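You operate a simulated robot arm through the tools that you are given. There is no shell and no other tool. Be economical: measure what you need, move in short steps, check, and stop when the job is done.

You are at the controls of a simulated robot arm. One attempt, no reset.

Task
Load the clamped strip to 20 N: red tray if it parts, green tray if it holds.
Fine: Wind the wheel back to zero before the clamps go up.

It is judged by the outcome, as a careful person would: the job done as asked, and still so three seconds after it is handed in. It fails if anything else is knocked over, pushed out of place, dropped, spilled or broken.

Robot
A 6-joint arm with a two-finger parallel gripper, fixed in place. Base frame: the origin is at the foot of the arm, x ahead of it, y to its left, z up. Readings come in m, degrees, newtons and seconds.
Its first joint turns from -66.0 to 66.0 degrees. Payload 2.9 kg.
The tool frame sits at the grasp point between the pads (the TCP): z along the fingers, y along the line on which they close. The tips reach 0.03 m beyond it. The gripper opens to 0.11 m. The fingers are 0.02 m wide and 0.01 m thick; the gripper's body (0.048 by 0.112 m) begins 0.055 m behind the TCP.
Orientation is that of the tool frame in the base frame, as a unit quaternion [w, x, y, z]. With the fingers straight down and closing along the base's y, the tool's x points along the base's -x, its y along +y and its z along -z.

Tools
- The arm moves only by the tool drive_tool. Its argument "plan" is a list of rows, each an object (a shift or turn left out is 0, a gripper value left out holds the last) with "linear": the shift along the tool's x, y, z in m, a list of three; "dr": the turn, a rotation vector about the tool's x, y, z in degrees, a list of three; "claw": the closure, from 0 (fully open) to 1 (shut). In form: [{"linear": [dx, dy, dz], "dr": [wx, wy, wz], "claw": claw}, ...]. A call has 1 to 10 rows; each row is the pose to reach, as a shift and turn from the pose commanded when the call began, along the tool's axes at that moment. A row lasts 0.2 s, in which the tool goes at most 0.05 m and 8.6 degrees; a call with a longer step from one row to the next is refused whole, and so is a gripper value outside its range. A pose out of reach is approached as far as the arm can. The call stops where the force on the tool passes 40 N (or 10 N more than at its start, if that is more) or the arm is blocked; 0.2 s more then pass. The fingers move at their own pace (about 0.108 m/s each) and stop on an object; they squeeze with about 23 N. The grip force told is the motor's: it shows also when the fingers shut on nothing. Time passes only in rows, and 0.2 s behind the last, so rows that repeat a pose let the fingers close. The reply holds the time, the measured pose of the TCP, the force on the tool along the base axes, the opening and the grip force, in the units named above and with some noise.
- Cameras (640 x 400 px; columns grow to the right, rows downward): "scene" is fixed at [0.0847, 0.4254, 1.3825]; the picture's right is [-0.82, -0.58, 0.00], its down [-0.36, 0.50, -0.79] and it looks along [0.45, -0.64, -0.62] (base axes); focal length 278 px, centre (320, 200). "wrist" rides on the gripper at [0.072, 0.017, -0.103] in the tool frame; the picture's right is [-0.23, 0.97, 0.00], its down [-0.76, -0.18, -0.62] and it looks along [-0.61, -0.14, 0.78] (tool axes); focal length 222 px, centre (320, 200). There is no depth. A picture from a camera that has moved, and an enlarged one, comes with that camera's place and axes in the base frame and with its lens. The place of the scene camera against the robot may be out by one fixed shift of up to 0.018 m in any direction.
- grab_frame(camera): a new picture of that camera. The clock stands still meanwhile.
- enlarge(camera, box): a new picture of the part [left, top, right, bottom] of that camera's present view, enlarged. The clock stands still meanwhile.
- hand_in(): hands the job in; it is judged then, once.

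Go step by step. Nothing tells you positions but the pictures and the camera data: compare them with the known pose of the tool, close in by small moves and look again before you grip or let go. The budget is 120 turns and 64 pictures, counting those below and the enlarged ones. Unless the task says otherwise, let go and move clear before handing in, and close with one line.

The tools are called after ">>>" as name(argument=value, ...) on one line, values as JSON. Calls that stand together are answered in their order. drive_tool: Moves the arm, as the interface text tells. Its arguments: {"type":"object","properties":{"plan":{"type":"array","items":{"type":"object","properties":{"linear":{"type":"array","items":{"type":"number"}},"dr":{"type":"array","items":{"type":"number"}},"claw":{"type":"number"}}}}},"required":["plan"]} The other tools are called the same way: grab_frame (camera) takes a picture; enlarge (camera, box) takes an enlarged picture of a part of a camera's view; hand_in () hands the job in.

At the start:

```text
time: 0.0
tool_pos: [0.4274, -0.0277, 1.1891]
orientation: [0.0, 0.0, 1.0, 0.0]
force: [0.1, -0.8, 0.8]
grip_width: 0.1098
finger_force: 0.0
```

scene: 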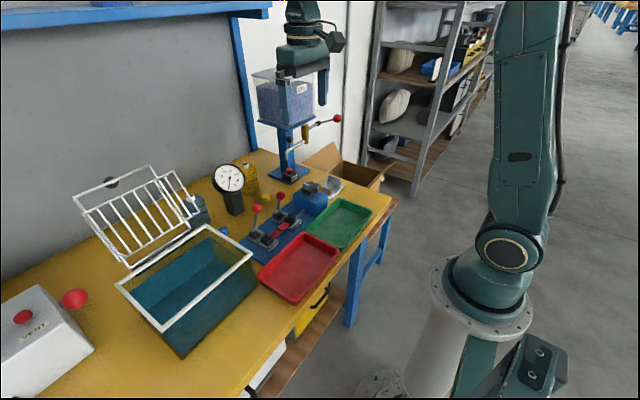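
wrist: 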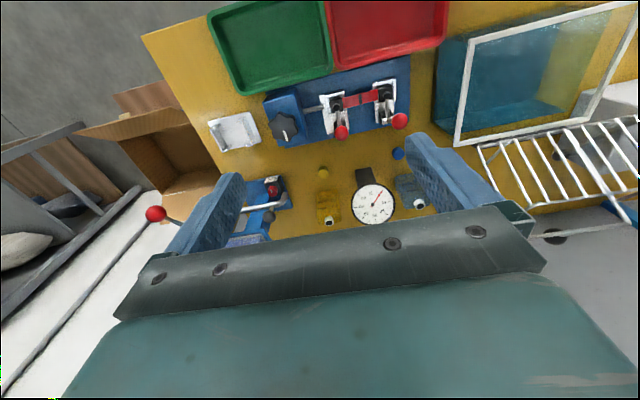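

I see a blue test rig with two toggle clamps, a red strip, a knob at one end, a dial, and the red and green trays. I'll look closer first.

>>> enlarge(camera="wrist", box=[200, 70, 440, 220])

>>> enlarge(camera="scene", box=[190, 100, 390, 310])

```text
2.67 times, centred on (320, 145) of wrist
camera zoom: at [0.3557, -0.0125, 1.2908], right [0.23, 0.97, 0.0], down [0.76, -0.18, 0.62], along [0.61, -0.14, -0.78], focal length 592 px, centre (320, 347)
```

zoom: 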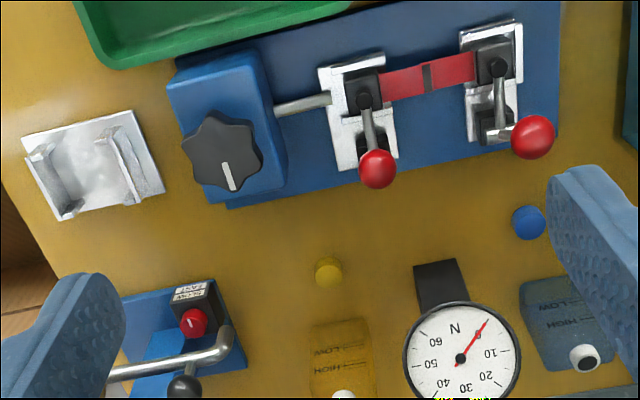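

```text
1.90 times, centred on (290, 205) of scene
camera zoom: at [0.0847, 0.4254, 1.3825], right [-0.82, -0.58, 0.0], down [-0.36, 0.5, -0.79], along [0.45, -0.64, -0.62], focal length 529 px, centre (377, 190)
```

zoom: 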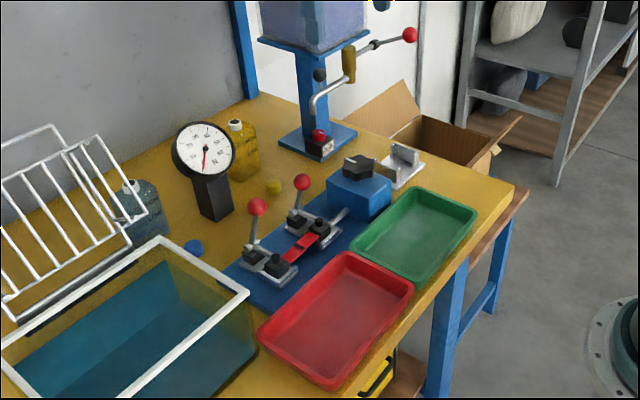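

The dial reads 0 now (upside down in the wrist view). I'll lower the arm for a closer look at the rig.

>>> drive_tool(plan=[{"linear": [0.01, 0, 0.045]}, {"linear": [0.02, 0, 0.09]}, {"linear": [0.03, 0, 0.135]}, {"linear": [0.04, 0, 0.18]}, {"linear": [0.05, 0, 0.22]}])

>>> grab_frame(camera="wrist")

```text
time: 1.2
tool_pos: [0.3763, -0.0282, 0.9664]
orientation: [0.001, 0.0, 1.0, -0.001]
force: [0.1, 0.5, 1.6]
grip_width: 0.1101
finger_force: 0.0
```

```text
59 pictures are left
camera wrist: at [0.3042, -0.0124, 1.0696], right [0.23, 0.97, 0.0], down [0.76, -0.18, 0.62], along [0.61, -0.14, -0.78], focal length 222 px, centre (320, 200)
```

wrist: 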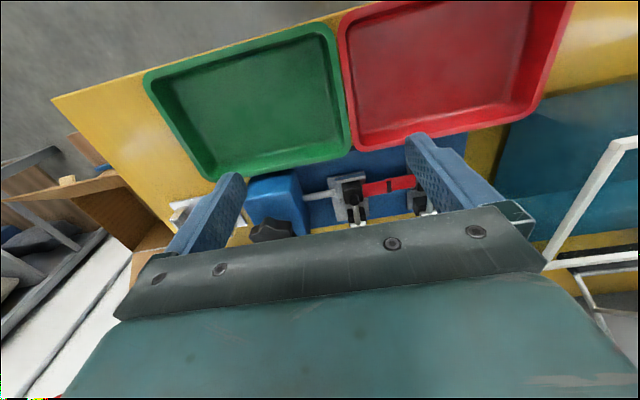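

The gripper body hides the rig from here, so I'm moving forward over it.

>>> drive_tool(plan=[{"linear": [-0.045, 0, 0]}, {"linear": [-0.09, 0.0, 0.02]}, {"linear": [-0.11, 0.0, 0.03]}])

>>> enlarge(camera="wrist", box=[160, 0, 480, 220])

```text
time: 2.0
tool_pos: [0.4881, -0.027, 0.9365]
orientation: [0.0, 0.0, 1.0, 0.001]
force: [-0.1, 0.4, -1.1]
grip_width: 0.1102
finger_force: 0.2
```

```text
1.82 times, centred on (320, 110) of wrist
camera zoom: at [0.4156, -0.0119, 1.04], right [0.23, 0.97, 0.0], down [0.76, -0.18, 0.62], along [0.61, -0.14, -0.78], focal length 404 px, centre (320, 364)
```

zoom: 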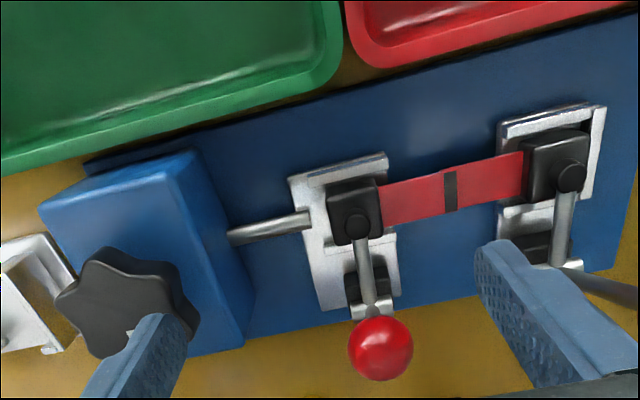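

Triangulating puts the rig higher than stated: strip near (0.485, 0.037, 0.836) and knob top near (0.48, -0.11, 0.89). I'll check the details in a larger scene view before lowering.

>>> enlarge(camera="scene", box=[210, 155, 350, 275])

>>> drive_tool(plan=[{"linear": [0.0, 0, -0.04]}, {"linear": [0.04, -0.03, -0.06]}, {"linear": [0.06, -0.06, -0.06]}])

>>> grab_frame(camera="wrist")

```text
3.33 times, centred on (280, 215) of scene
camera zoom: at [0.0847, 0.4254, 1.3825], right [-0.82, -0.58, 0.0], down [-0.36, 0.5, -0.79], along [0.45, -0.64, -0.62], focal length 926 px, centre (453, 150)
```

zoom: 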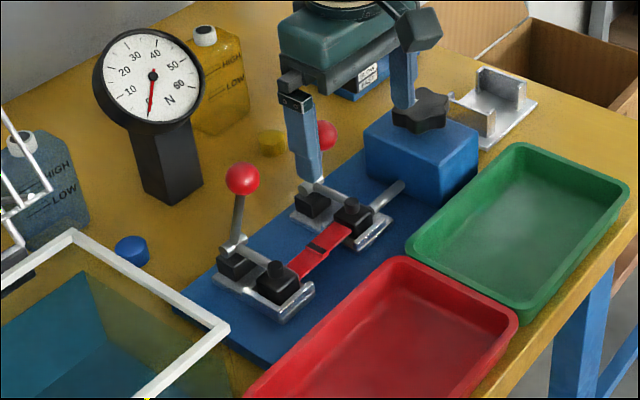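

```text
refused: row 2 steps farther than a row can; nothing moved
```

```text
56 pictures are left
camera wrist: at [0.4156, -0.0119, 1.04], right [0.23, 0.97, 0.0], down [0.76, -0.18, 0.62], along [0.61, -0.14, -0.78], focal length 222 px, centre (320, 200)
```

wrist: 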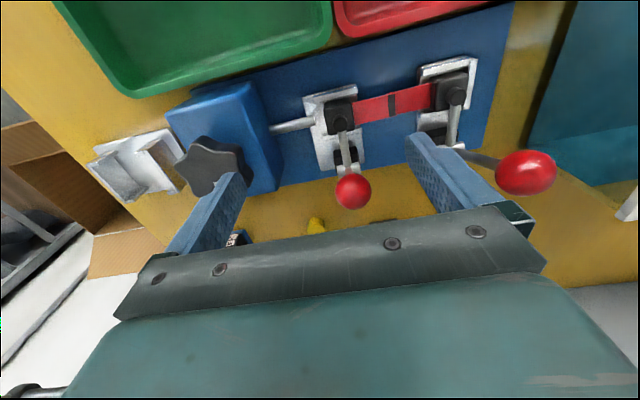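

The scene view confirms the tips are level with the knob and ball. I'll rise and centre on the knob for a refined fix.

>>> drive_tool(plan=[{"linear": [0.0, 0, -0.045]}, {"linear": [0.015, -0.04, -0.064]}, {"linear": [0.023, -0.083, -0.064]}])

>>> grab_frame(camera="wrist")

```text
time: 2.8
tool_pos: [0.4671, -0.1106, 1.0039]
orientation: [0.001, 0.0, 1.0, -0.001]
force: [-0.1, -0.5, -0.5]
grip_width: 0.1101
finger_force: 0.0
```

```text
55 pictures are left
camera wrist: at [0.3935, -0.0948, 1.1066], right [0.23, 0.97, 0.0], down [0.76, -0.18, 0.62], along [0.61, -0.14, -0.78], focal length 222 px, centre (320, 200)
```

wrist: 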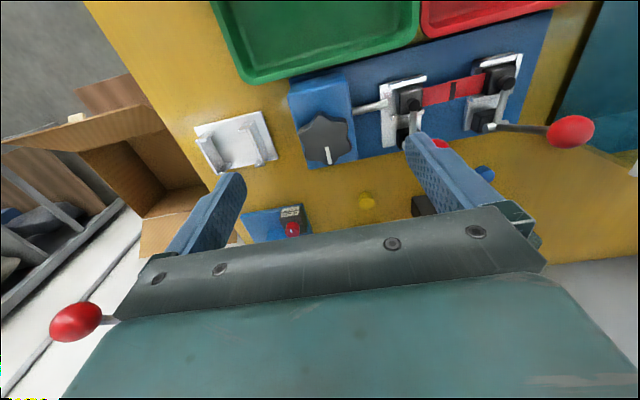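

Knob centre is about (0.484, -0.112, top 0.89), with the white pointer toward +x. I'll come down around it with the fingers open.

>>> drive_tool(plan=[{"linear": [-0.017, -0.001, 0.03]}, {"linear": [-0.017, -0.001, 0.06]}, {"linear": [-0.017, -0.001, 0.08]}, {"linear": [-0.017, -0.001, 0.1]}])

>>> grab_frame(camera="wrist")

>>> enlarge(camera="scene", box=[210, 140, 350, 260])

```text
time: 3.8
tool_pos: [0.4822, -0.1118, 0.9006]
orientation: [0.0, 0.0, 1.0, -0.001]
force: [-0.5, -0.7, -0.5]
grip_width: 0.1102
finger_force: 0.0
```

```text
54 pictures are left
camera wrist: at [0.4104, -0.0965, 1.0033], right [0.23, 0.97, 0.0], down [0.76, -0.18, 0.62], along [0.61, -0.14, -0.78], focal length 222 px, centre (320, 200)
```

wrist: 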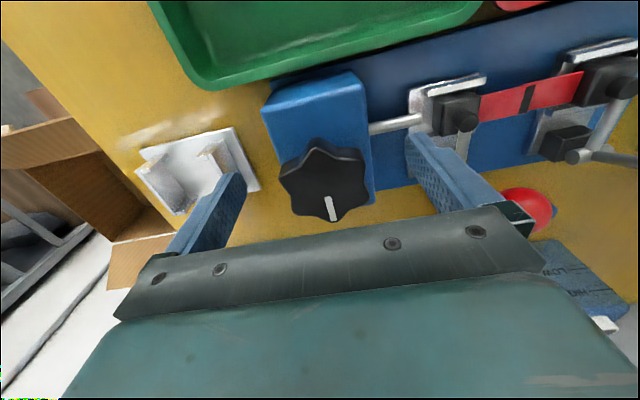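

```text
3.33 times, centred on (280, 200) of scene
camera zoom: at [0.0848, 0.4254, 1.3825], right [-0.82, -0.58, 0.0], down [-0.36, 0.5, -0.79], along [0.45, -0.64, -0.62], focal length 926 px, centre (453, 200)
```

zoom: 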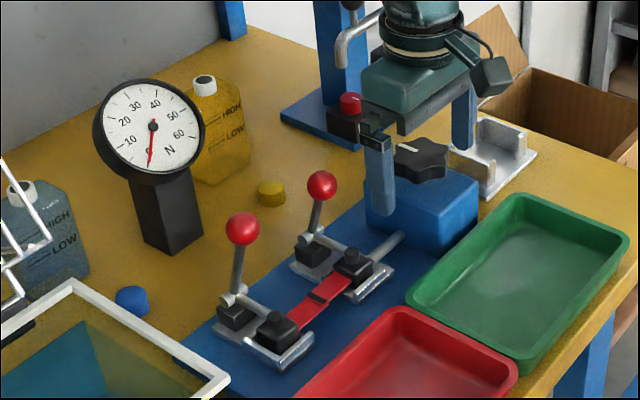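

The fingers straddle the knob, tips above the box top. Closing on it now.

>>> drive_tool(plan=[{"linear": [-0.002, 0.0, 0.0], "claw": 0.4}, {"linear": [-0.002, 0.0, 0.0], "claw": 1}, {"linear": [-0.002, 0.0, 0.0], "claw": 1}, {"linear": [-0.002, 0.0, 0.0], "claw": 1}])

>>> grab_frame(camera="wrist")

```text
time: 4.8
tool_pos: [0.4846, -0.1101, 0.901]
orientation: [0.001, -0.003, 1.0, 0.001]
force: [1.5, 27.4, -0.2]
grip_width: 0.0539
finger_force: 45.0
```

```text
52 pictures are left
camera wrist: at [0.4124, -0.0943, 1.0041], right [0.22, 0.98, 0.0], down [0.76, -0.18, 0.62], along [0.61, -0.14, -0.78], focal length 222 px, centre (320, 200)
```

wrist: 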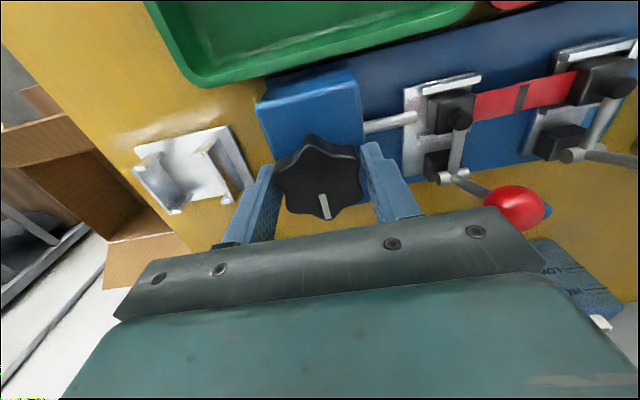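

Gripped at 54 mm but with a 27 N sideways load, so I'll recentre by about 2 mm in +y.

>>> drive_tool(plan=[{"linear": [0.0, 0.001, 0.0]}, {"linear": [0.0, 0.002, 0.0]}, {"linear": [0.0, 0.002, 0.0]}])

```text
time: 5.6
tool_pos: [0.4841, -0.1093, 0.9012]
orientation: [0.001, -0.001, 1.0, 0.001]
force: [8.3, 15.0, -3.4]
grip_width: 0.0538
finger_force: 44.6
```

>>> drive_tool(plan=[{"linear": [-0.0005, 0.001, 0.0]}, {"linear": [-0.0005, 0.0025, 0.0]}, {"linear": [-0.0005, 0.0025, 0.0]}])

```text
time: 6.4
tool_pos: [0.4844, -0.1078, 0.9006]
orientation: [0.0, 0.001, 1.0, -0.001]
force: [9.9, -1.5, -15.6]
grip_width: 0.054
finger_force: 45.1
```

Centred in y. Now a small clockwise (from above) trial turn, then read the dial.

>>> drive_tool(plan=[{"dr": [0, 0, 5]}, {"dr": [0, 0, 10]}, {"dr": [0, 0, 15]}])

>>> enlarge(camera="scene", box=[210, 140, 350, 260])

```text
time: 7.2
tool_pos: [0.4849, -0.1097, 0.9015]
orientation: [0.0, 0.132, 0.991, -0.001]
force: [9.4, -9.4, -17.3]
grip_width: 0.0542
finger_force: 45.4
```

```text
3.33 times, centred on (280, 200) of scene
camera zoom: at [0.0852, 0.4251, 1.3826], right [-0.82, -0.58, 0.0], down [-0.36, 0.5, -0.79], along [0.45, -0.64, -0.62], focal length 926 px, centre (453, 200)
```

zoom: 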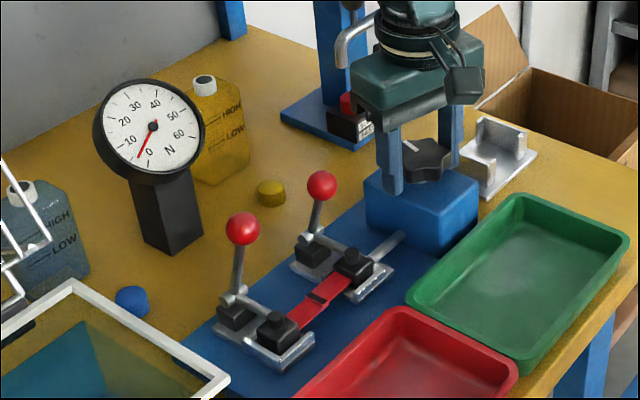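

Clockwise loads it: about 4 N for 15°. Continuing in steps.

>>> drive_tool(plan=[{"dr": [0, 0, 5]}, {"dr": [0, 0, 10]}, {"dr": [0, 0, 15]}, {"dr": [0, 0, 20]}, {"dr": [0, 0, 25]}])

>>> enlarge(camera="scene", box=[210, 140, 350, 260])

```text
time: 8.4
tool_pos: [0.4836, -0.1081, 0.9014]
orientation: [-0.001, 0.344, 0.939, -0.001]
force: [8.4, -20.1, -26.4]
grip_width: 0.0538
finger_force: 44.8
```

```text
3.33 times, centred on (280, 200) of scene
camera zoom: at [0.0853, 0.4248, 1.3827], right [-0.82, -0.58, 0.0], down [-0.36, 0.51, -0.79], along [0.45, -0.64, -0.62], focal length 926 px, centre (453, 200)
```

zoom: 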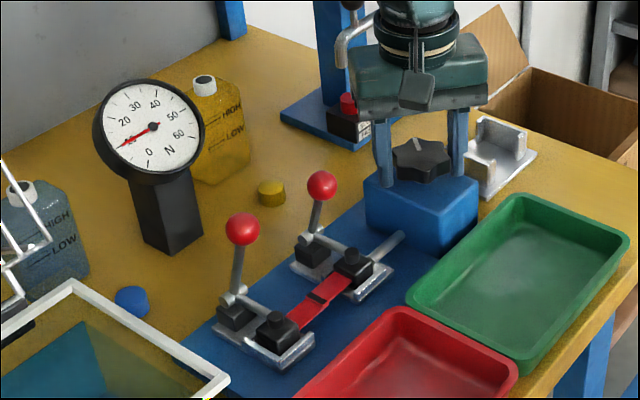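

About 10 N at 40°. I'll ease the side and down loads while turning 20° more, then read the dial enlarged.

>>> drive_tool(plan=[{"linear": [-0.0012, -0.0006, 0.0015], "dr": [0, 0, 0]}, {"linear": [-0.0012, -0.0006, 0.0015], "dr": [0, 0, 5]}, {"linear": [-0.0012, -0.0006, 0.0015], "dr": [0, 0, 10]}, {"linear": [-0.0012, -0.0006, 0.0015], "dr": [0, 0, 15]}, {"linear": [-0.0012, -0.0006, 0.0015], "dr": [0, 0, 20]}])

>>> enlarge(camera="scene", box=[220, 155, 290, 200])

```text
time: 9.6
tool_pos: [0.4834, -0.108, 0.9011]
orientation: [0.0, 0.499, 0.866, 0.001]
force: [-6.2, -4.3, 6.9]
grip_width: 0.0539
finger_force: 45.2
```

```text
8.89 times, centred on (255, 178) of scene
camera zoom: at [0.0845, 0.4253, 1.3826], right [-0.82, -0.58, 0.0], down [-0.35, 0.5, -0.79], along [0.45, -0.64, -0.62], focal length 2468 px, centre (898, 400)
```

zoom: 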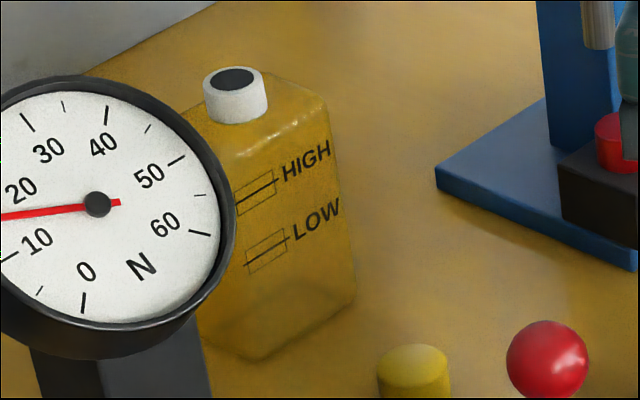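

About 15 N at 60°. Another 15°, then check.

>>> drive_tool(plan=[{"dr": [0, 0, 5]}, {"dr": [0, 0, 10]}, {"dr": [0, 0, 15]}])

>>> enlarge(camera="scene", box=[205, 155, 275, 200])

```text
time: 10.4
tool_pos: [0.4851, -0.1084, 0.9017]
orientation: [0.0, 0.609, 0.793, 0.001]
force: [-6.4, 4.9, 18.2]
grip_width: 0.0536
finger_force: 44.9
```

```text
8.89 times, centred on (240, 178) of scene
camera zoom: at [0.0843, 0.4255, 1.3825], right [-0.82, -0.58, 0.0], down [-0.35, 0.5, -0.79], along [0.45, -0.64, -0.62], focal length 2468 px, centre (1031, 400)
```

zoom: 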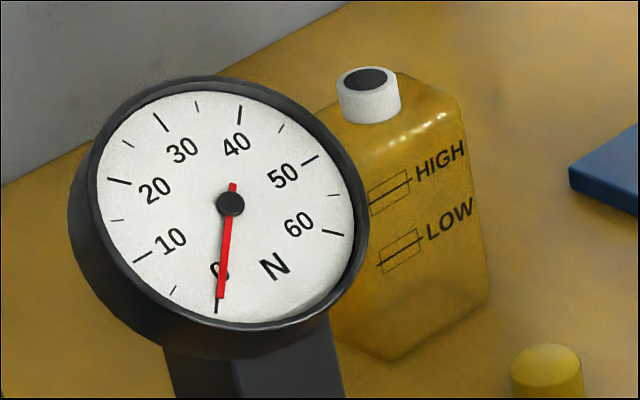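

The dial dropped to 0: either the strip parted or the knob slipped. I'll check both.

>>> enlarge(camera="scene", box=[250, 180, 350, 250])

>>> grab_frame(camera="wrist")

```text
5.71 times, centred on (300, 215) of scene
camera zoom: at [0.0843, 0.4255, 1.3825], right [-0.82, -0.58, 0.0], down [-0.35, 0.5, -0.79], along [0.45, -0.64, -0.62], focal length 1586 px, centre (434, 114)
```

zoom: 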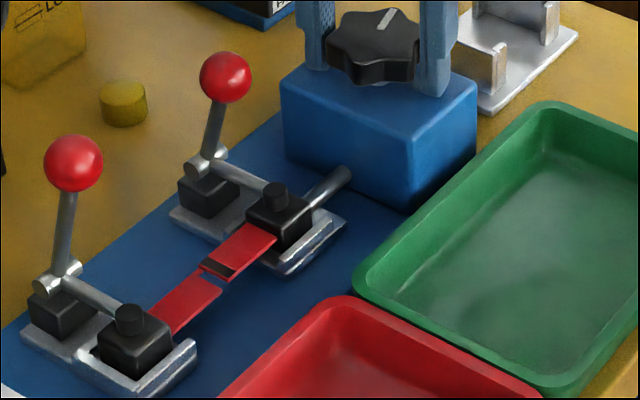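

```text
46 pictures are left
camera wrist: at [0.4825, -0.0353, 1.0043], right [1.0, 0.03, 0.0], down [0.02, -0.78, 0.62], along [0.02, -0.62, -0.78], focal length 222 px, centre (320, 200)
```

wrist: 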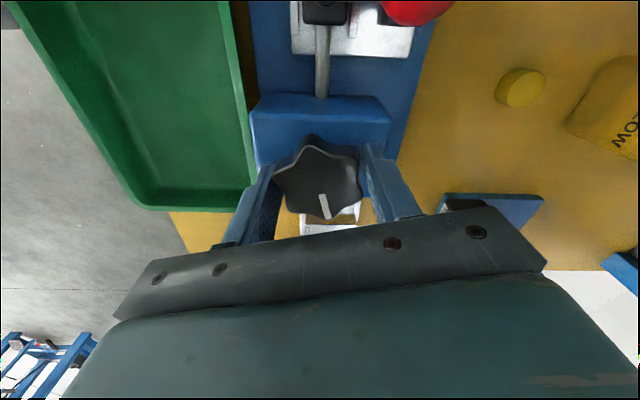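

The strip has clearly parted, so it goes to the red tray. First I wind the wheel back the same 75°.

>>> drive_tool(plan=[{"linear": [0, 0, -0.001], "dr": [0, 0, -8]}, {"linear": [0, 0, -0.001], "dr": [0, 0, -16]}, {"linear": [0, 0, -0.001], "dr": [0, 0, -24]}, {"linear": [0, 0, -0.001], "dr": [0, 0, -32]}, {"linear": [0, 0, -0.001], "dr": [0, 0, -40]}, {"linear": [0, 0, -0.001], "dr": [0, 0, -48]}, {"linear": [0, 0, -0.001], "dr": [0, 0, -56]}, {"linear": [0, 0, -0.001], "dr": [0, 0, -64]}, {"linear": [0, 0, -0.001], "dr": [0, 0, -70]}, {"linear": [0, 0, -0.001], "dr": [0, 0, -75]}])

>>> grab_frame(camera="wrist")

```text
time: 12.6
tool_pos: [0.484, -0.1093, 0.9013]
orientation: [-0.001, -0.001, 1.0, 0.0]
force: [-11.7, 4.2, -2.2]
grip_width: 0.0538
finger_force: 44.8
```

```text
45 pictures are left
camera wrist: at [0.4124, -0.0935, 1.0042], right [0.23, 0.97, 0.0], down [0.76, -0.18, 0.62], along [0.61, -0.14, -0.78], focal length 222 px, centre (320, 200)
```

wrist: 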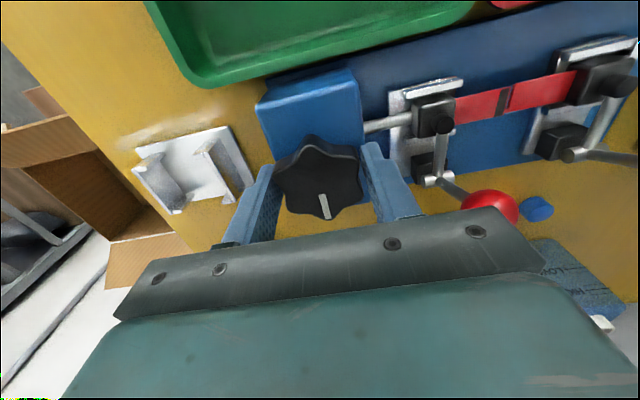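

The wheel is back by the grip angle. I'll release, back off to the earlier viewing pose and compare the pointer.

>>> drive_tool(plan=[{"claw": 0.5}, {"claw": 0}, {"claw": 0}, {"linear": [0, 0, -0.04]}, {"linear": [0.01, 0, -0.08]}, {"linear": [0.017, -0.002, -0.103]}])

>>> enlarge(camera="wrist", box=[260, 40, 420, 170])

>>> enlarge(camera="scene", box=[205, 155, 345, 245])

```text
time: 14.0
tool_pos: [0.4672, -0.1101, 1.0015]
orientation: [0.0, 0.0, 1.0, 0.0]
force: [-0.1, 0.6, 0.0]
grip_width: 0.1097
finger_force: 0.1
```

```text
3.08 times, centred on (340, 105) of wrist
camera zoom: at [0.3959, -0.0944, 1.1058], right [0.23, 0.97, 0.0], down [0.76, -0.18, 0.62], along [0.61, -0.14, -0.78], focal length 684 px, centre (258, 492)
```

zoom: 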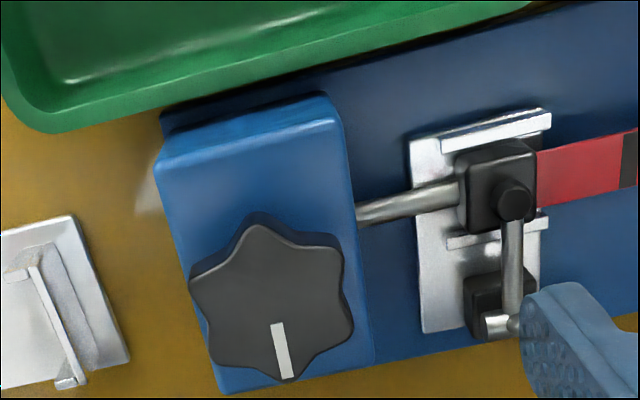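

```text
4.44 times, centred on (275, 200) of scene
camera zoom: at [0.0847, 0.4254, 1.3825], right [-0.82, -0.58, 0.0], down [-0.36, 0.5, -0.79], along [0.45, -0.64, -0.62], focal length 1234 px, centre (520, 200)
```

zoom: 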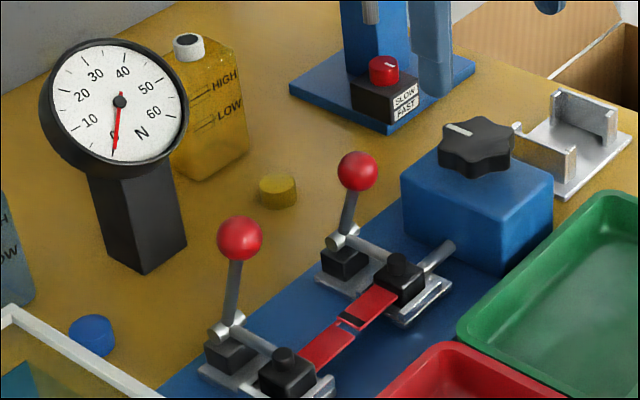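

The pointer looks near its start, but the grip may have nudged it. I'll return to the exact starting pose and take the same enlargement for a like-for-like check.

>>> drive_tool(plan=[{"linear": [0.01, 0.02, -0.04]}, {"linear": [0.02, 0.04, -0.08]}, {"linear": [0.03, 0.06, -0.12]}, {"linear": [0.04, 0.08, -0.16]}, {"linear": [0.0405, 0.0825, -0.1875]}])

>>> enlarge(camera="wrist", box=[200, 70, 440, 220])

>>> enlarge(camera="scene", box=[190, 100, 390, 310])

```text
time: 15.2
tool_pos: [0.4246, -0.0278, 1.1896]
orientation: [-0.001, 0.0, 1.0, 0.0]
force: [0.6, 0.5, -0.1]
grip_width: 0.1099
finger_force: 0.1
```

```text
2.67 times, centred on (320, 145) of wrist
camera zoom: at [0.3527, -0.0124, 1.2938], right [0.23, 0.97, 0.0], down [0.76, -0.18, 0.62], along [0.61, -0.14, -0.78], focal length 592 px, centre (320, 347)
```

zoom: 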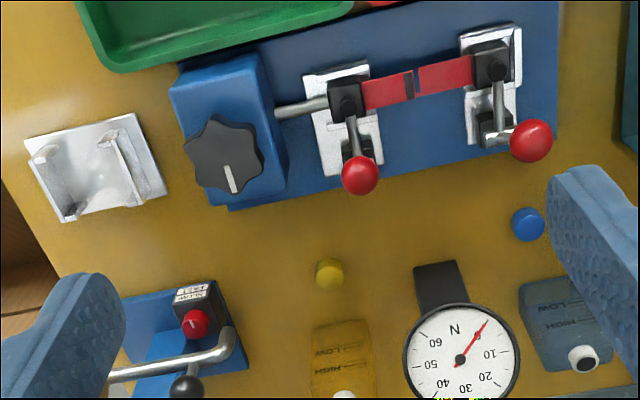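

```text
1.90 times, centred on (290, 205) of scene
camera zoom: at [0.0847, 0.4254, 1.3825], right [-0.82, -0.58, 0.0], down [-0.36, 0.5, -0.79], along [0.45, -0.64, -0.62], focal length 529 px, centre (377, 190)
```

zoom: 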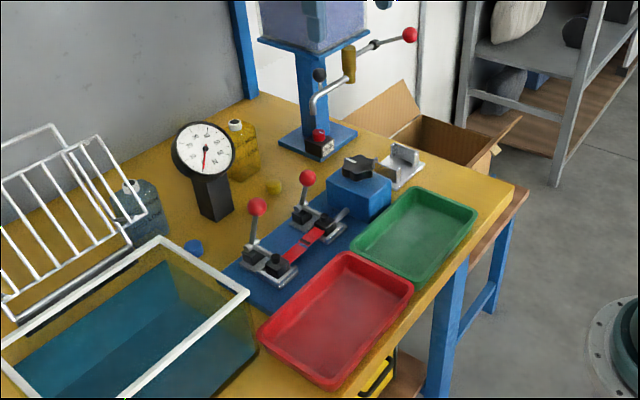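

The pointer and dial match the start, so the wheel is at zero. Next I'll open the clamp nearest the knob: with the gripper shut I go in on the robot side of its ball (about 0.513, -0.021, 0.913), to push it away in +x.

>>> drive_tool(plan=[{"linear": [-0.009, 0.001, 0.045], "claw": 1}, {"linear": [-0.018, 0.002, 0.09]}, {"linear": [-0.027, 0.003, 0.135]}, {"linear": [-0.036, 0.005, 0.18]}, {"linear": [-0.044, 0.006, 0.22]}, {"linear": [-0.044, 0.006, 0.25]}])

>>> grab_frame(camera="wrist")

>>> enlarge(camera="scene", box=[210, 140, 350, 260])

```text
time: 16.6
tool_pos: [0.4704, -0.02, 0.9408]
orientation: [0.0, -0.001, 1.0, 0.001]
force: [0.0, -0.7, -0.1]
grip_width: 0.0001
finger_force: 22.7
```

```text
40 pictures are left
camera wrist: at [0.3981, -0.0053, 1.0443], right [0.23, 0.97, 0.0], down [0.76, -0.18, 0.62], along [0.61, -0.14, -0.78], focal length 222 px, centre (320, 200)
```

wrist: 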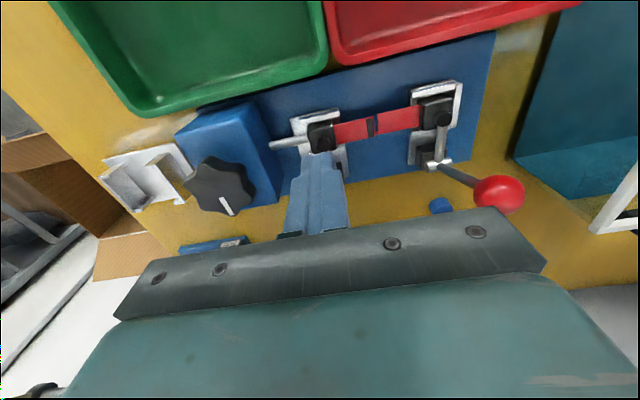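

```text
3.33 times, centred on (280, 200) of scene
camera zoom: at [0.0848, 0.4254, 1.3825], right [-0.82, -0.58, 0.0], down [-0.36, 0.5, -0.79], along [0.45, -0.64, -0.62], focal length 926 px, centre (453, 200)
```

zoom: 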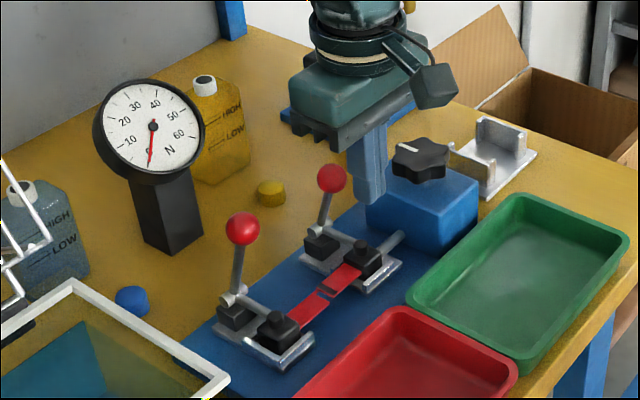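

The tip is right behind the ball in x. I'll drop a little and push the ball in +x along its arc.

>>> drive_tool(plan=[{"linear": [0, 0, 0.013]}, {"linear": [-0.015, 0, 0.013]}, {"linear": [-0.03, 0, 0.013]}, {"linear": [-0.04, 0, 0.014]}, {"linear": [-0.05, 0, 0.015]}, {"linear": [-0.06, 0, 0.017]}, {"linear": [-0.07, 0, 0.02]}])

>>> enlarge(camera="scene", box=[210, 140, 350, 260])

```text
time: 18.2
tool_pos: [0.5424, -0.0222, 0.9214]
orientation: [0.0, 0.0, 1.0, 0.0]
force: [0.7, 0.5, 0.0]
grip_width: 0.0
finger_force: 23.1
```

```text
3.33 times, centred on (280, 200) of scene
camera zoom: at [0.0847, 0.4254, 1.3825], right [-0.82, -0.58, 0.0], down [-0.36, 0.5, -0.79], along [0.45, -0.64, -0.62], focal length 926 px, centre (453, 200)
```

zoom: 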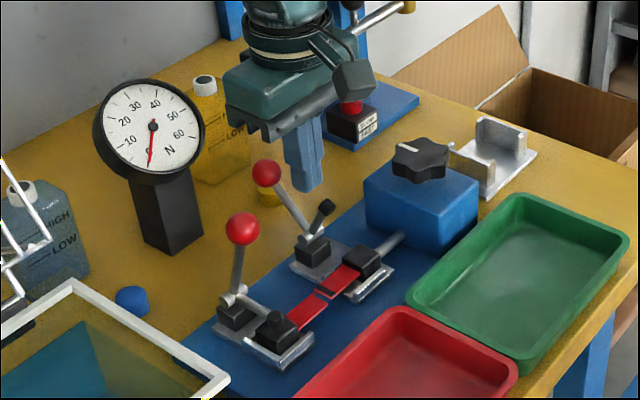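

That clamp's arm has lifted. I'll look close at the seat and the strip half.

>>> enlarge(camera="scene", box=[265, 190, 325, 230])

```text
10.00 times, centred on (295, 210) of scene
camera zoom: at [0.0847, 0.4254, 1.3825], right [-0.82, -0.58, 0.0], down [-0.36, 0.5, -0.79], along [0.45, -0.64, -0.62], focal length 2776 px, centre (570, 100)
```

zoom: 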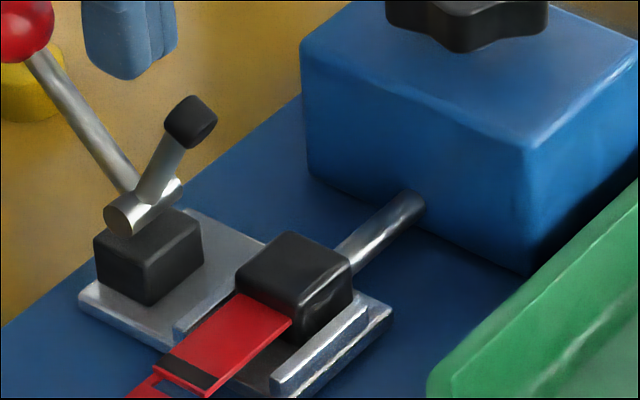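

The strip ends have black tabs sitting between low rails, and the arm presses on the tab. The arm is only about half up, so I'll gently push the handle further to clear room for the gripper.

>>> drive_tool(plan=[{"linear": [-0.01, 0, 0.003]}, {"linear": [-0.02, 0, 0.007]}, {"linear": [-0.027, 0, 0.011]}, {"linear": [-0.034, 0, 0.016]}, {"linear": [-0.04, 0, 0.021]}])

>>> enlarge(camera="scene", box=[240, 170, 330, 230])

```text
time: 18.9
tool_pos: [0.5575, -0.0225, 0.916]
orientation: [-0.01, 0.0, 1.0, 0.001]
force: [-13.6, -1.6, 10.2]
grip_width: 0.0
finger_force: 22.9
stopped in row 3: the force on the tool passed its limit (the readings are from after the stop); the commanded pose is now the measured one
```

```text
6.67 times, centred on (285, 200) of scene
camera zoom: at [0.0842, 0.4253, 1.3826], right [-0.82, -0.58, 0.0], down [-0.35, 0.5, -0.79], along [0.45, -0.64, -0.62], focal length 1851 px, centre (553, 200)
```

zoom: 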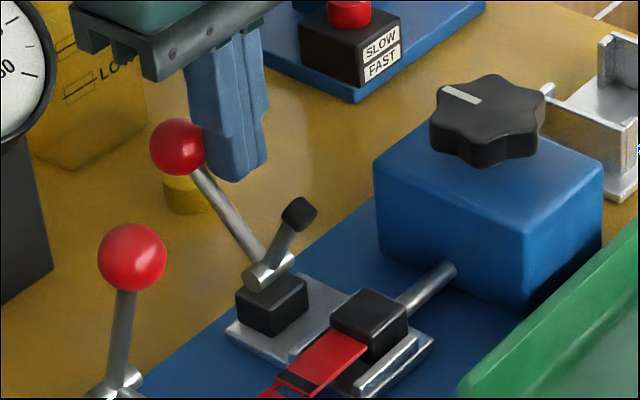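

The clamp is at its open stop. Backing off, then to the robot side of the second ball (about 0.517, 0.092).

>>> drive_tool(plan=[{"linear": [0.015, 0, 0]}, {"linear": [0.02, 0, -0.045]}, {"linear": [0.045, 0.03, -0.075]}, {"linear": [0.07, 0.07, -0.075]}, {"linear": [0.09, 0.115, -0.075]}, {"linear": [0.09, 0.115, -0.03]}])

>>> grab_frame(camera="wrist")

>>> enlarge(camera="scene", box=[210, 140, 350, 260])

```text
time: 20.3
tool_pos: [0.4696, 0.0915, 0.9462]
orientation: [-0.007, 0.0, 1.0, 0.0]
force: [-0.2, 0.5, 0.7]
grip_width: 0.0
finger_force: 22.6
```

```text
35 pictures are left
camera wrist: at [0.3993, 0.1082, 1.0499], right [0.23, 0.97, 0.0], down [0.77, -0.18, 0.61], along [0.6, -0.14, -0.79], focal length 222 px, centre (320, 200)
```

wrist: 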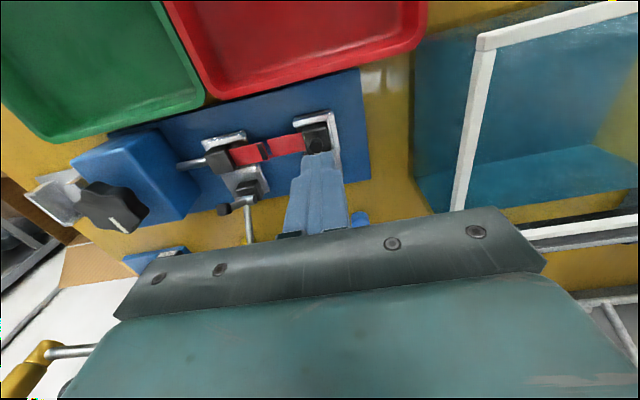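

```text
3.33 times, centred on (280, 200) of scene
camera zoom: at [0.0847, 0.4254, 1.3825], right [-0.82, -0.58, 0.0], down [-0.36, 0.5, -0.79], along [0.45, -0.64, -0.62], focal length 926 px, centre (453, 200)
```

zoom: 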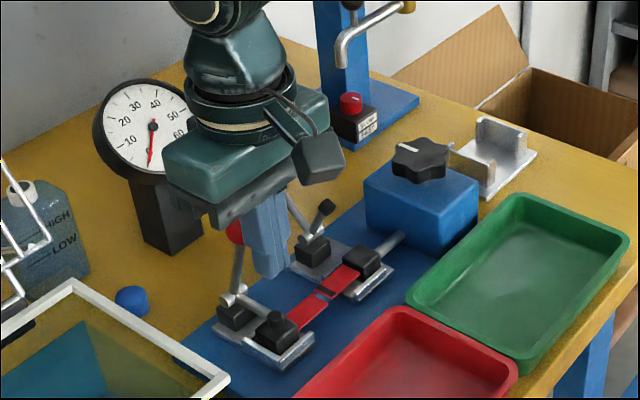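

Re-triangulating ball 2 gives about (0.507, 0.084, 0.934). I'll shift y slightly and push it the same way.

>>> drive_tool(plan=[{"linear": [0, -0.008, 0.005]}, {"linear": [-0.015, -0.008, 0.006]}, {"linear": [-0.03, -0.008, 0.007]}, {"linear": [-0.04, -0.008, 0.008]}, {"linear": [-0.05, -0.008, 0.01]}, {"linear": [-0.06, -0.008, 0.013]}, {"linear": [-0.07, -0.008, 0.017]}])

>>> enlarge(camera="scene", box=[210, 140, 350, 260])

```text
time: 21.9
tool_pos: [0.5413, 0.0856, 0.9281]
orientation: [-0.006, 0.0, 1.0, 0.0]
force: [0.1, -0.3, -0.8]
grip_width: 0.0001
finger_force: 23.6
```

```text
3.33 times, centred on (280, 200) of scene
camera zoom: at [0.0847, 0.4254, 1.3825], right [-0.82, -0.58, 0.0], down [-0.36, 0.5, -0.79], along [0.45, -0.64, -0.62], focal length 926 px, centre (453, 200)
```

zoom: 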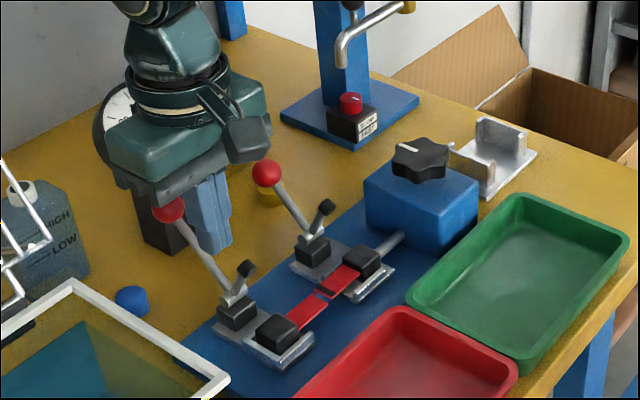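

Both clamps are open. I'll back off and up, open the gripper, then turn the tool 90° so the fingers close across the strip's width.

>>> drive_tool(plan=[{"linear": [0.02, 0, -0.01]}, {"linear": [0.03, -0.01, -0.055]}, {"linear": [0.045, -0.04, -0.08], "dr": [0, 0, 8.5]}, {"linear": [0.055, -0.06, -0.08], "dr": [0, 0, 17], "claw": 0.3}, {"linear": [0.055, -0.06, -0.08], "dr": [0, 0, 25.5], "claw": 0.5}, {"linear": [0.055, -0.06, -0.08], "dr": [0, 0, 34]}, {"linear": [0.055, -0.06, -0.08], "dr": [0, 0, 42.5]}, {"linear": [0.055, -0.06, -0.08], "dr": [0, 0, 51]}, {"linear": [0.055, -0.06, -0.08], "dr": [0, 0, 59.5]}, {"linear": [0.055, -0.06, -0.08], "dr": [0, 0, 68]}])

>>> drive_tool(plan=[{"dr": [0, 0, 8]}, {"dr": [0, 0, 16]}, {"dr": [0, 0, 22]}])

>>> grab_frame(camera="wrist")

```text
time: 24.1
tool_pos: [0.4843, 0.0255, 1.0094]
orientation: [-0.005, 0.561, 0.828, -0.004]
force: [-0.2, -0.5, 0.7]
grip_width: 0.0551
finger_force: 0.1
```

```text
time: 24.9
tool_pos: [0.4847, 0.0246, 1.0077]
orientation: [-0.005, 0.708, 0.706, -0.005]
force: [0.2, -0.5, -0.1]
grip_width: 0.0551
finger_force: 0.0
```

```text
32 pictures are left
camera wrist: at [0.5044, 0.0956, 1.1113], right [0.97, -0.23, -0.01], down [-0.17, -0.76, 0.63], along [-0.15, -0.61, -0.78], focal length 222 px, centre (320, 200)
```

wrist: 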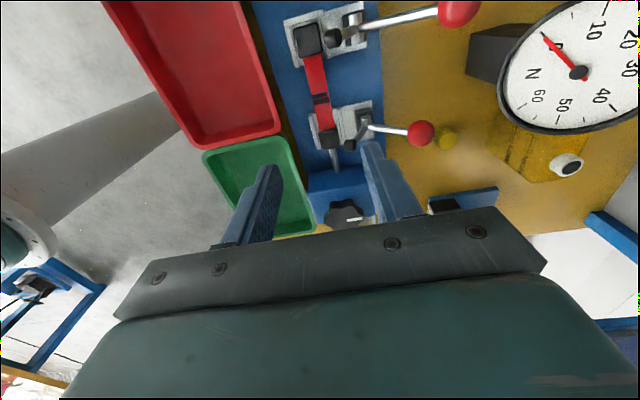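

>>> enlarge(camera="wrist", box=[230, 0, 400, 170])

```text
2.35 times, centred on (315, 85) of wrist
camera zoom: at [0.5044, 0.0956, 1.1113], right [0.97, -0.23, -0.01], down [-0.17, -0.76, 0.63], along [-0.15, -0.61, -0.78], focal length 523 px, centre (332, 471)
```

zoom: 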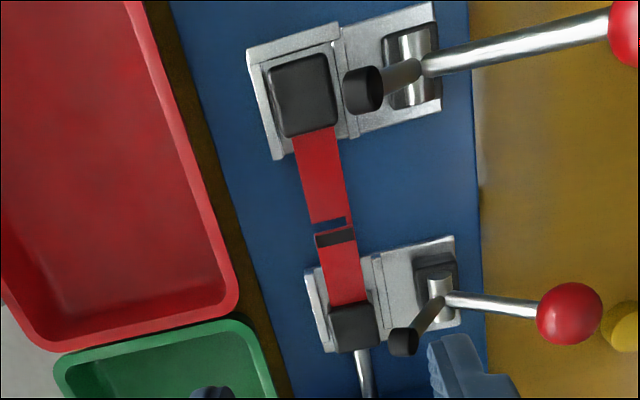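

I have a clear view: the half nearest the knob spans y -0.009 to 0.028 at x≈0.486, and the other half y 0.033 to 0.070. I'll descend to just above the first half, near its free end and clear of the seat rails.

>>> drive_tool(plan=[{"linear": [-0.005, 0.0018, 0.045]}, {"linear": [-0.005, 0.0018, 0.09]}, {"linear": [-0.005, 0.0018, 0.12]}, {"linear": [-0.005, 0.0018, 0.13]}])

>>> enlarge(camera="wrist", box=[230, 80, 430, 220])

>>> enlarge(camera="scene", box=[240, 170, 330, 230])

```text
time: 25.9
tool_pos: [0.4862, 0.0188, 0.8789]
orientation: [-0.005, 0.707, 0.707, -0.005]
force: [-0.1, -0.2, 0.0]
grip_width: 0.0552
finger_force: 0.0
```

```text
2.86 times, centred on (330, 150) of wrist
camera zoom: at [0.505, 0.089, 0.9815], right [0.97, -0.23, -0.01], down [-0.17, -0.76, 0.63], along [-0.15, -0.61, -0.78], focal length 635 px, centre (291, 343)
```

zoom: 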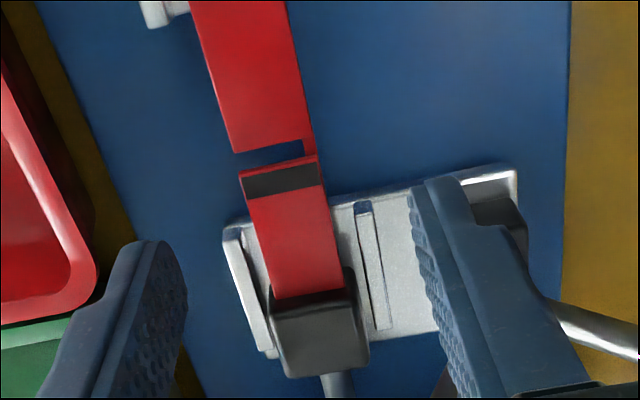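

```text
6.67 times, centred on (285, 200) of scene
camera zoom: at [0.0848, 0.4254, 1.3825], right [-0.82, -0.58, 0.0], down [-0.36, 0.5, -0.79], along [0.45, -0.64, -0.62], focal length 1851 px, centre (553, 200)
```

zoom: 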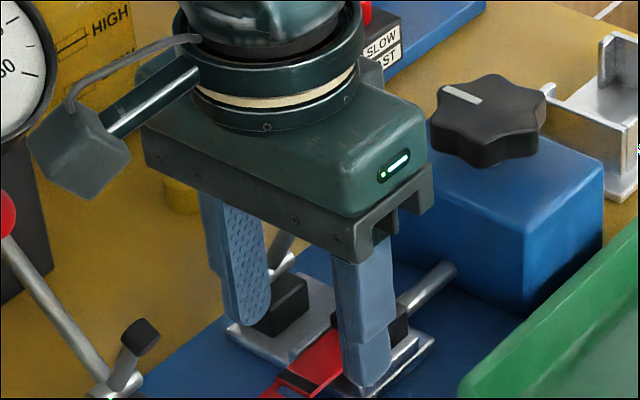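

Alignment looks good. I'll nudge 1.7 mm in +y, lower so the tips pass just below the strip, and close.

>>> drive_tool(plan=[{"linear": [0.0017, 0.0004, 0.01]}, {"linear": [0.0017, 0.0004, 0.023]}, {"linear": [0.0017, 0.0004, 0.023]}, {"linear": [0.0017, 0.0004, 0.023], "claw": 0.75}, {"linear": [0.0017, 0.0004, 0.023], "claw": 1}, {"linear": [0.0017, 0.0004, 0.023], "claw": 1}])

>>> enlarge(camera="wrist", box=[230, 80, 430, 220])

```text
time: 27.3
tool_pos: [0.4855, 0.0201, 0.8551]
orientation: [-0.004, 0.707, 0.707, -0.005]
force: [-0.3, -0.6, 0.2]
grip_width: 0.0189
finger_force: 22.9
```

```text
2.86 times, centred on (330, 150) of wrist
camera zoom: at [0.5051, 0.0919, 0.9585], right [0.97, -0.23, -0.01], down [-0.17, -0.76, 0.63], along [-0.15, -0.61, -0.78], focal length 635 px, centre (291, 343)
```

zoom: 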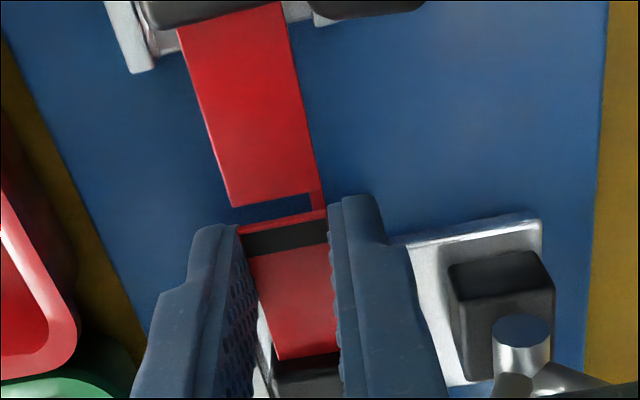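

It's gripped at 19 mm. There's a thin red sliver at the break, so I'll look closely before lifting.

>>> enlarge(camera="wrist", box=[290, 120, 350, 165])

```text
8.89 times, centred on (320, 142) of wrist
camera zoom: at [0.5051, 0.0919, 0.9585], right [0.97, -0.23, -0.01], down [-0.17, -0.76, 0.63], along [-0.15, -0.61, -0.78], focal length 1974 px, centre (320, 711)
```

zoom: 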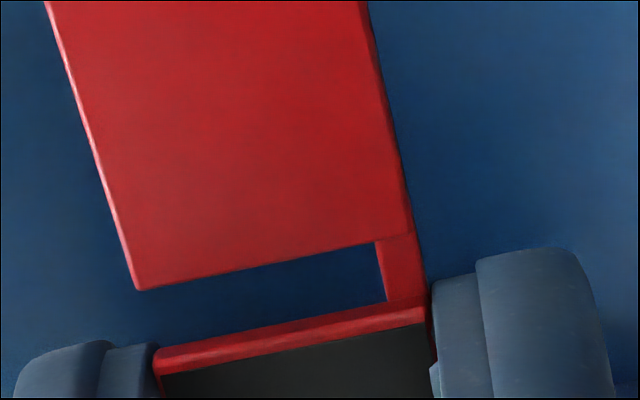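

The sliver could be a jagged tooth or a remaining link. I'll lift a few millimetres and see which parts move.

>>> drive_tool(plan=[{"linear": [0, 0, -0.005]}, {"linear": [0, 0, -0.012]}, {"linear": [0, 0, -0.012]}])

>>> enlarge(camera="wrist", box=[230, 60, 430, 200])

>>> enlarge(camera="scene", box=[240, 180, 330, 240])

```text
time: 28.1
tool_pos: [0.4861, 0.0216, 0.8688]
orientation: [-0.004, 0.707, 0.707, -0.005]
force: [0.5, 0.8, -0.4]
grip_width: 0.019
finger_force: 23.3
```

```text
2.86 times, centred on (330, 130) of wrist
camera zoom: at [0.5047, 0.0925, 0.9706], right [0.97, -0.23, -0.01], down [-0.17, -0.76, 0.63], along [-0.15, -0.61, -0.78], focal length 635 px, centre (291, 400)
```

zoom: 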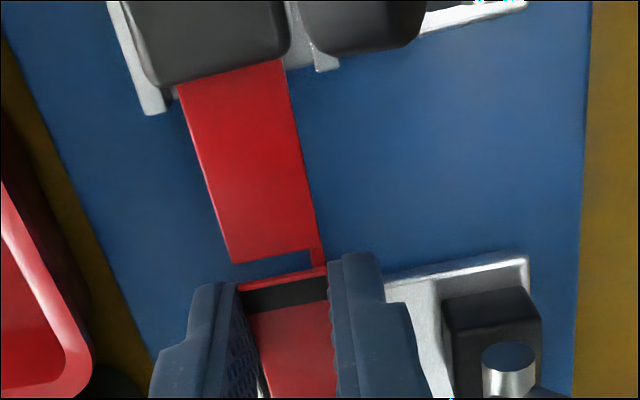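

```text
6.67 times, centred on (285, 210) of scene
camera zoom: at [0.0848, 0.4254, 1.3825], right [-0.82, -0.58, 0.0], down [-0.36, 0.5, -0.79], along [0.45, -0.64, -0.62], focal length 1851 px, centre (553, 133)
```

zoom: 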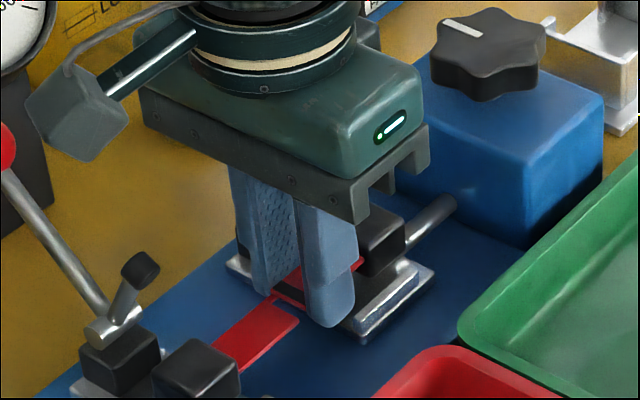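

Both halves seem to rise together as one piece, linked by the sliver. I'll lift clear and confirm.

>>> drive_tool(plan=[{"linear": [0, 0, -0.02]}, {"linear": [0, 0, -0.04]}, {"linear": [0, 0, -0.06]}, {"linear": [0, 0, -0.06]}])

>>> enlarge(camera="scene", box=[210, 140, 350, 260])

>>> grab_frame(camera="wrist")

```text
time: 29.1
tool_pos: [0.4878, 0.0209, 0.9284]
orientation: [-0.005, 0.707, 0.707, -0.005]
force: [-0.6, -0.6, -0.1]
grip_width: 0.0189
finger_force: 23.4
```

```text
3.33 times, centred on (280, 200) of scene
camera zoom: at [0.0847, 0.4254, 1.3825], right [-0.82, -0.58, 0.0], down [-0.36, 0.5, -0.79], along [0.45, -0.64, -0.62], focal length 926 px, centre (453, 200)
```

zoom: 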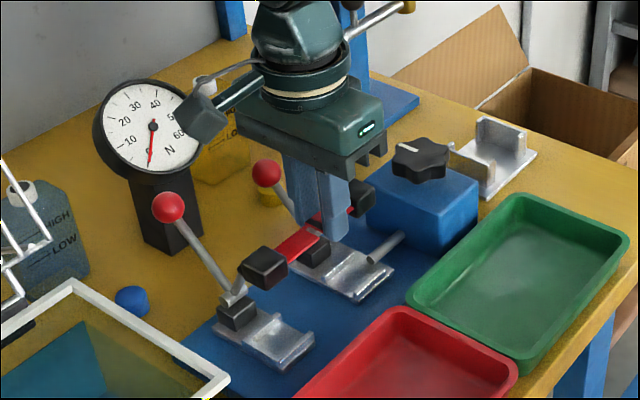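

```text
23 pictures are left
camera wrist: at [0.5057, 0.0919, 1.0302], right [0.97, -0.23, -0.01], down [-0.17, -0.76, 0.63], along [-0.15, -0.61, -0.78], focal length 222 px, centre (320, 200)
```

wrist: 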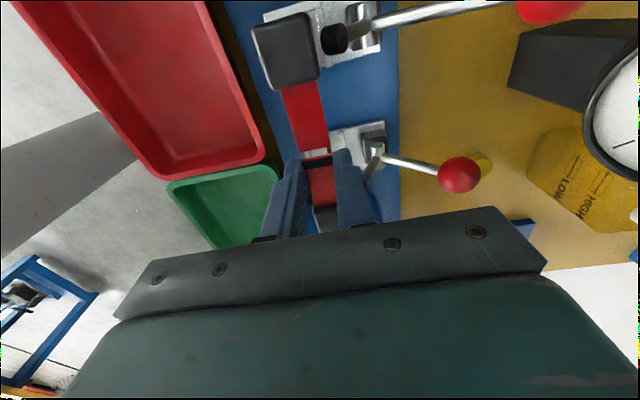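

The whole strip comes up as one linked piece. I'm carrying it over the red tray to grip point (0.365, 0.08).

>>> drive_tool(plan=[{"linear": [0.01, -0.025, 0]}, {"linear": [0.02, -0.05, 0]}, {"linear": [0.035, -0.075, 0]}, {"linear": [0.048, -0.1, 0]}, {"linear": [0.0595, -0.122, 0]}, {"linear": [0.0595, -0.122, 0.02]}, {"linear": [0.0595, -0.122, 0.04]}])

>>> enlarge(camera="scene", box=[230, 180, 380, 310])

>>> grab_frame(camera="wrist")

```text
time: 30.7
tool_pos: [0.364, 0.08, 0.8906]
orientation: [-0.005, 0.707, 0.707, -0.005]
force: [0.1, 0.7, -0.5]
grip_width: 0.0186
finger_force: 22.1
```

```text
3.08 times, centred on (305, 245) of scene
camera zoom: at [0.0847, 0.4254, 1.3825], right [-0.82, -0.58, 0.0], down [-0.36, 0.5, -0.79], along [0.45, -0.64, -0.62], focal length 854 px, centre (366, 62)
```

zoom: 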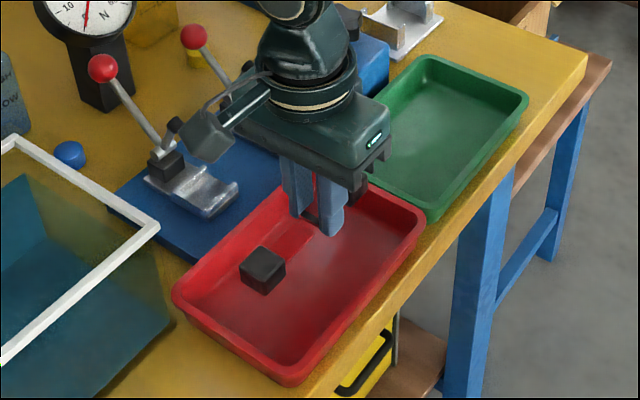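

```text
21 pictures are left
camera wrist: at [0.383, 0.1507, 0.9925], right [0.97, -0.23, -0.01], down [-0.17, -0.76, 0.63], along [-0.15, -0.61, -0.78], focal length 222 px, centre (320, 200)
```

wrist: 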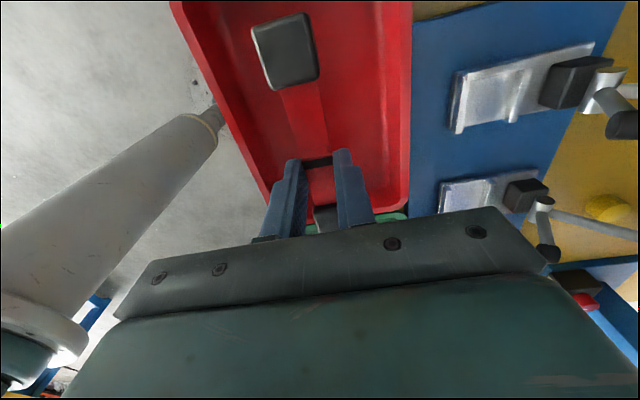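

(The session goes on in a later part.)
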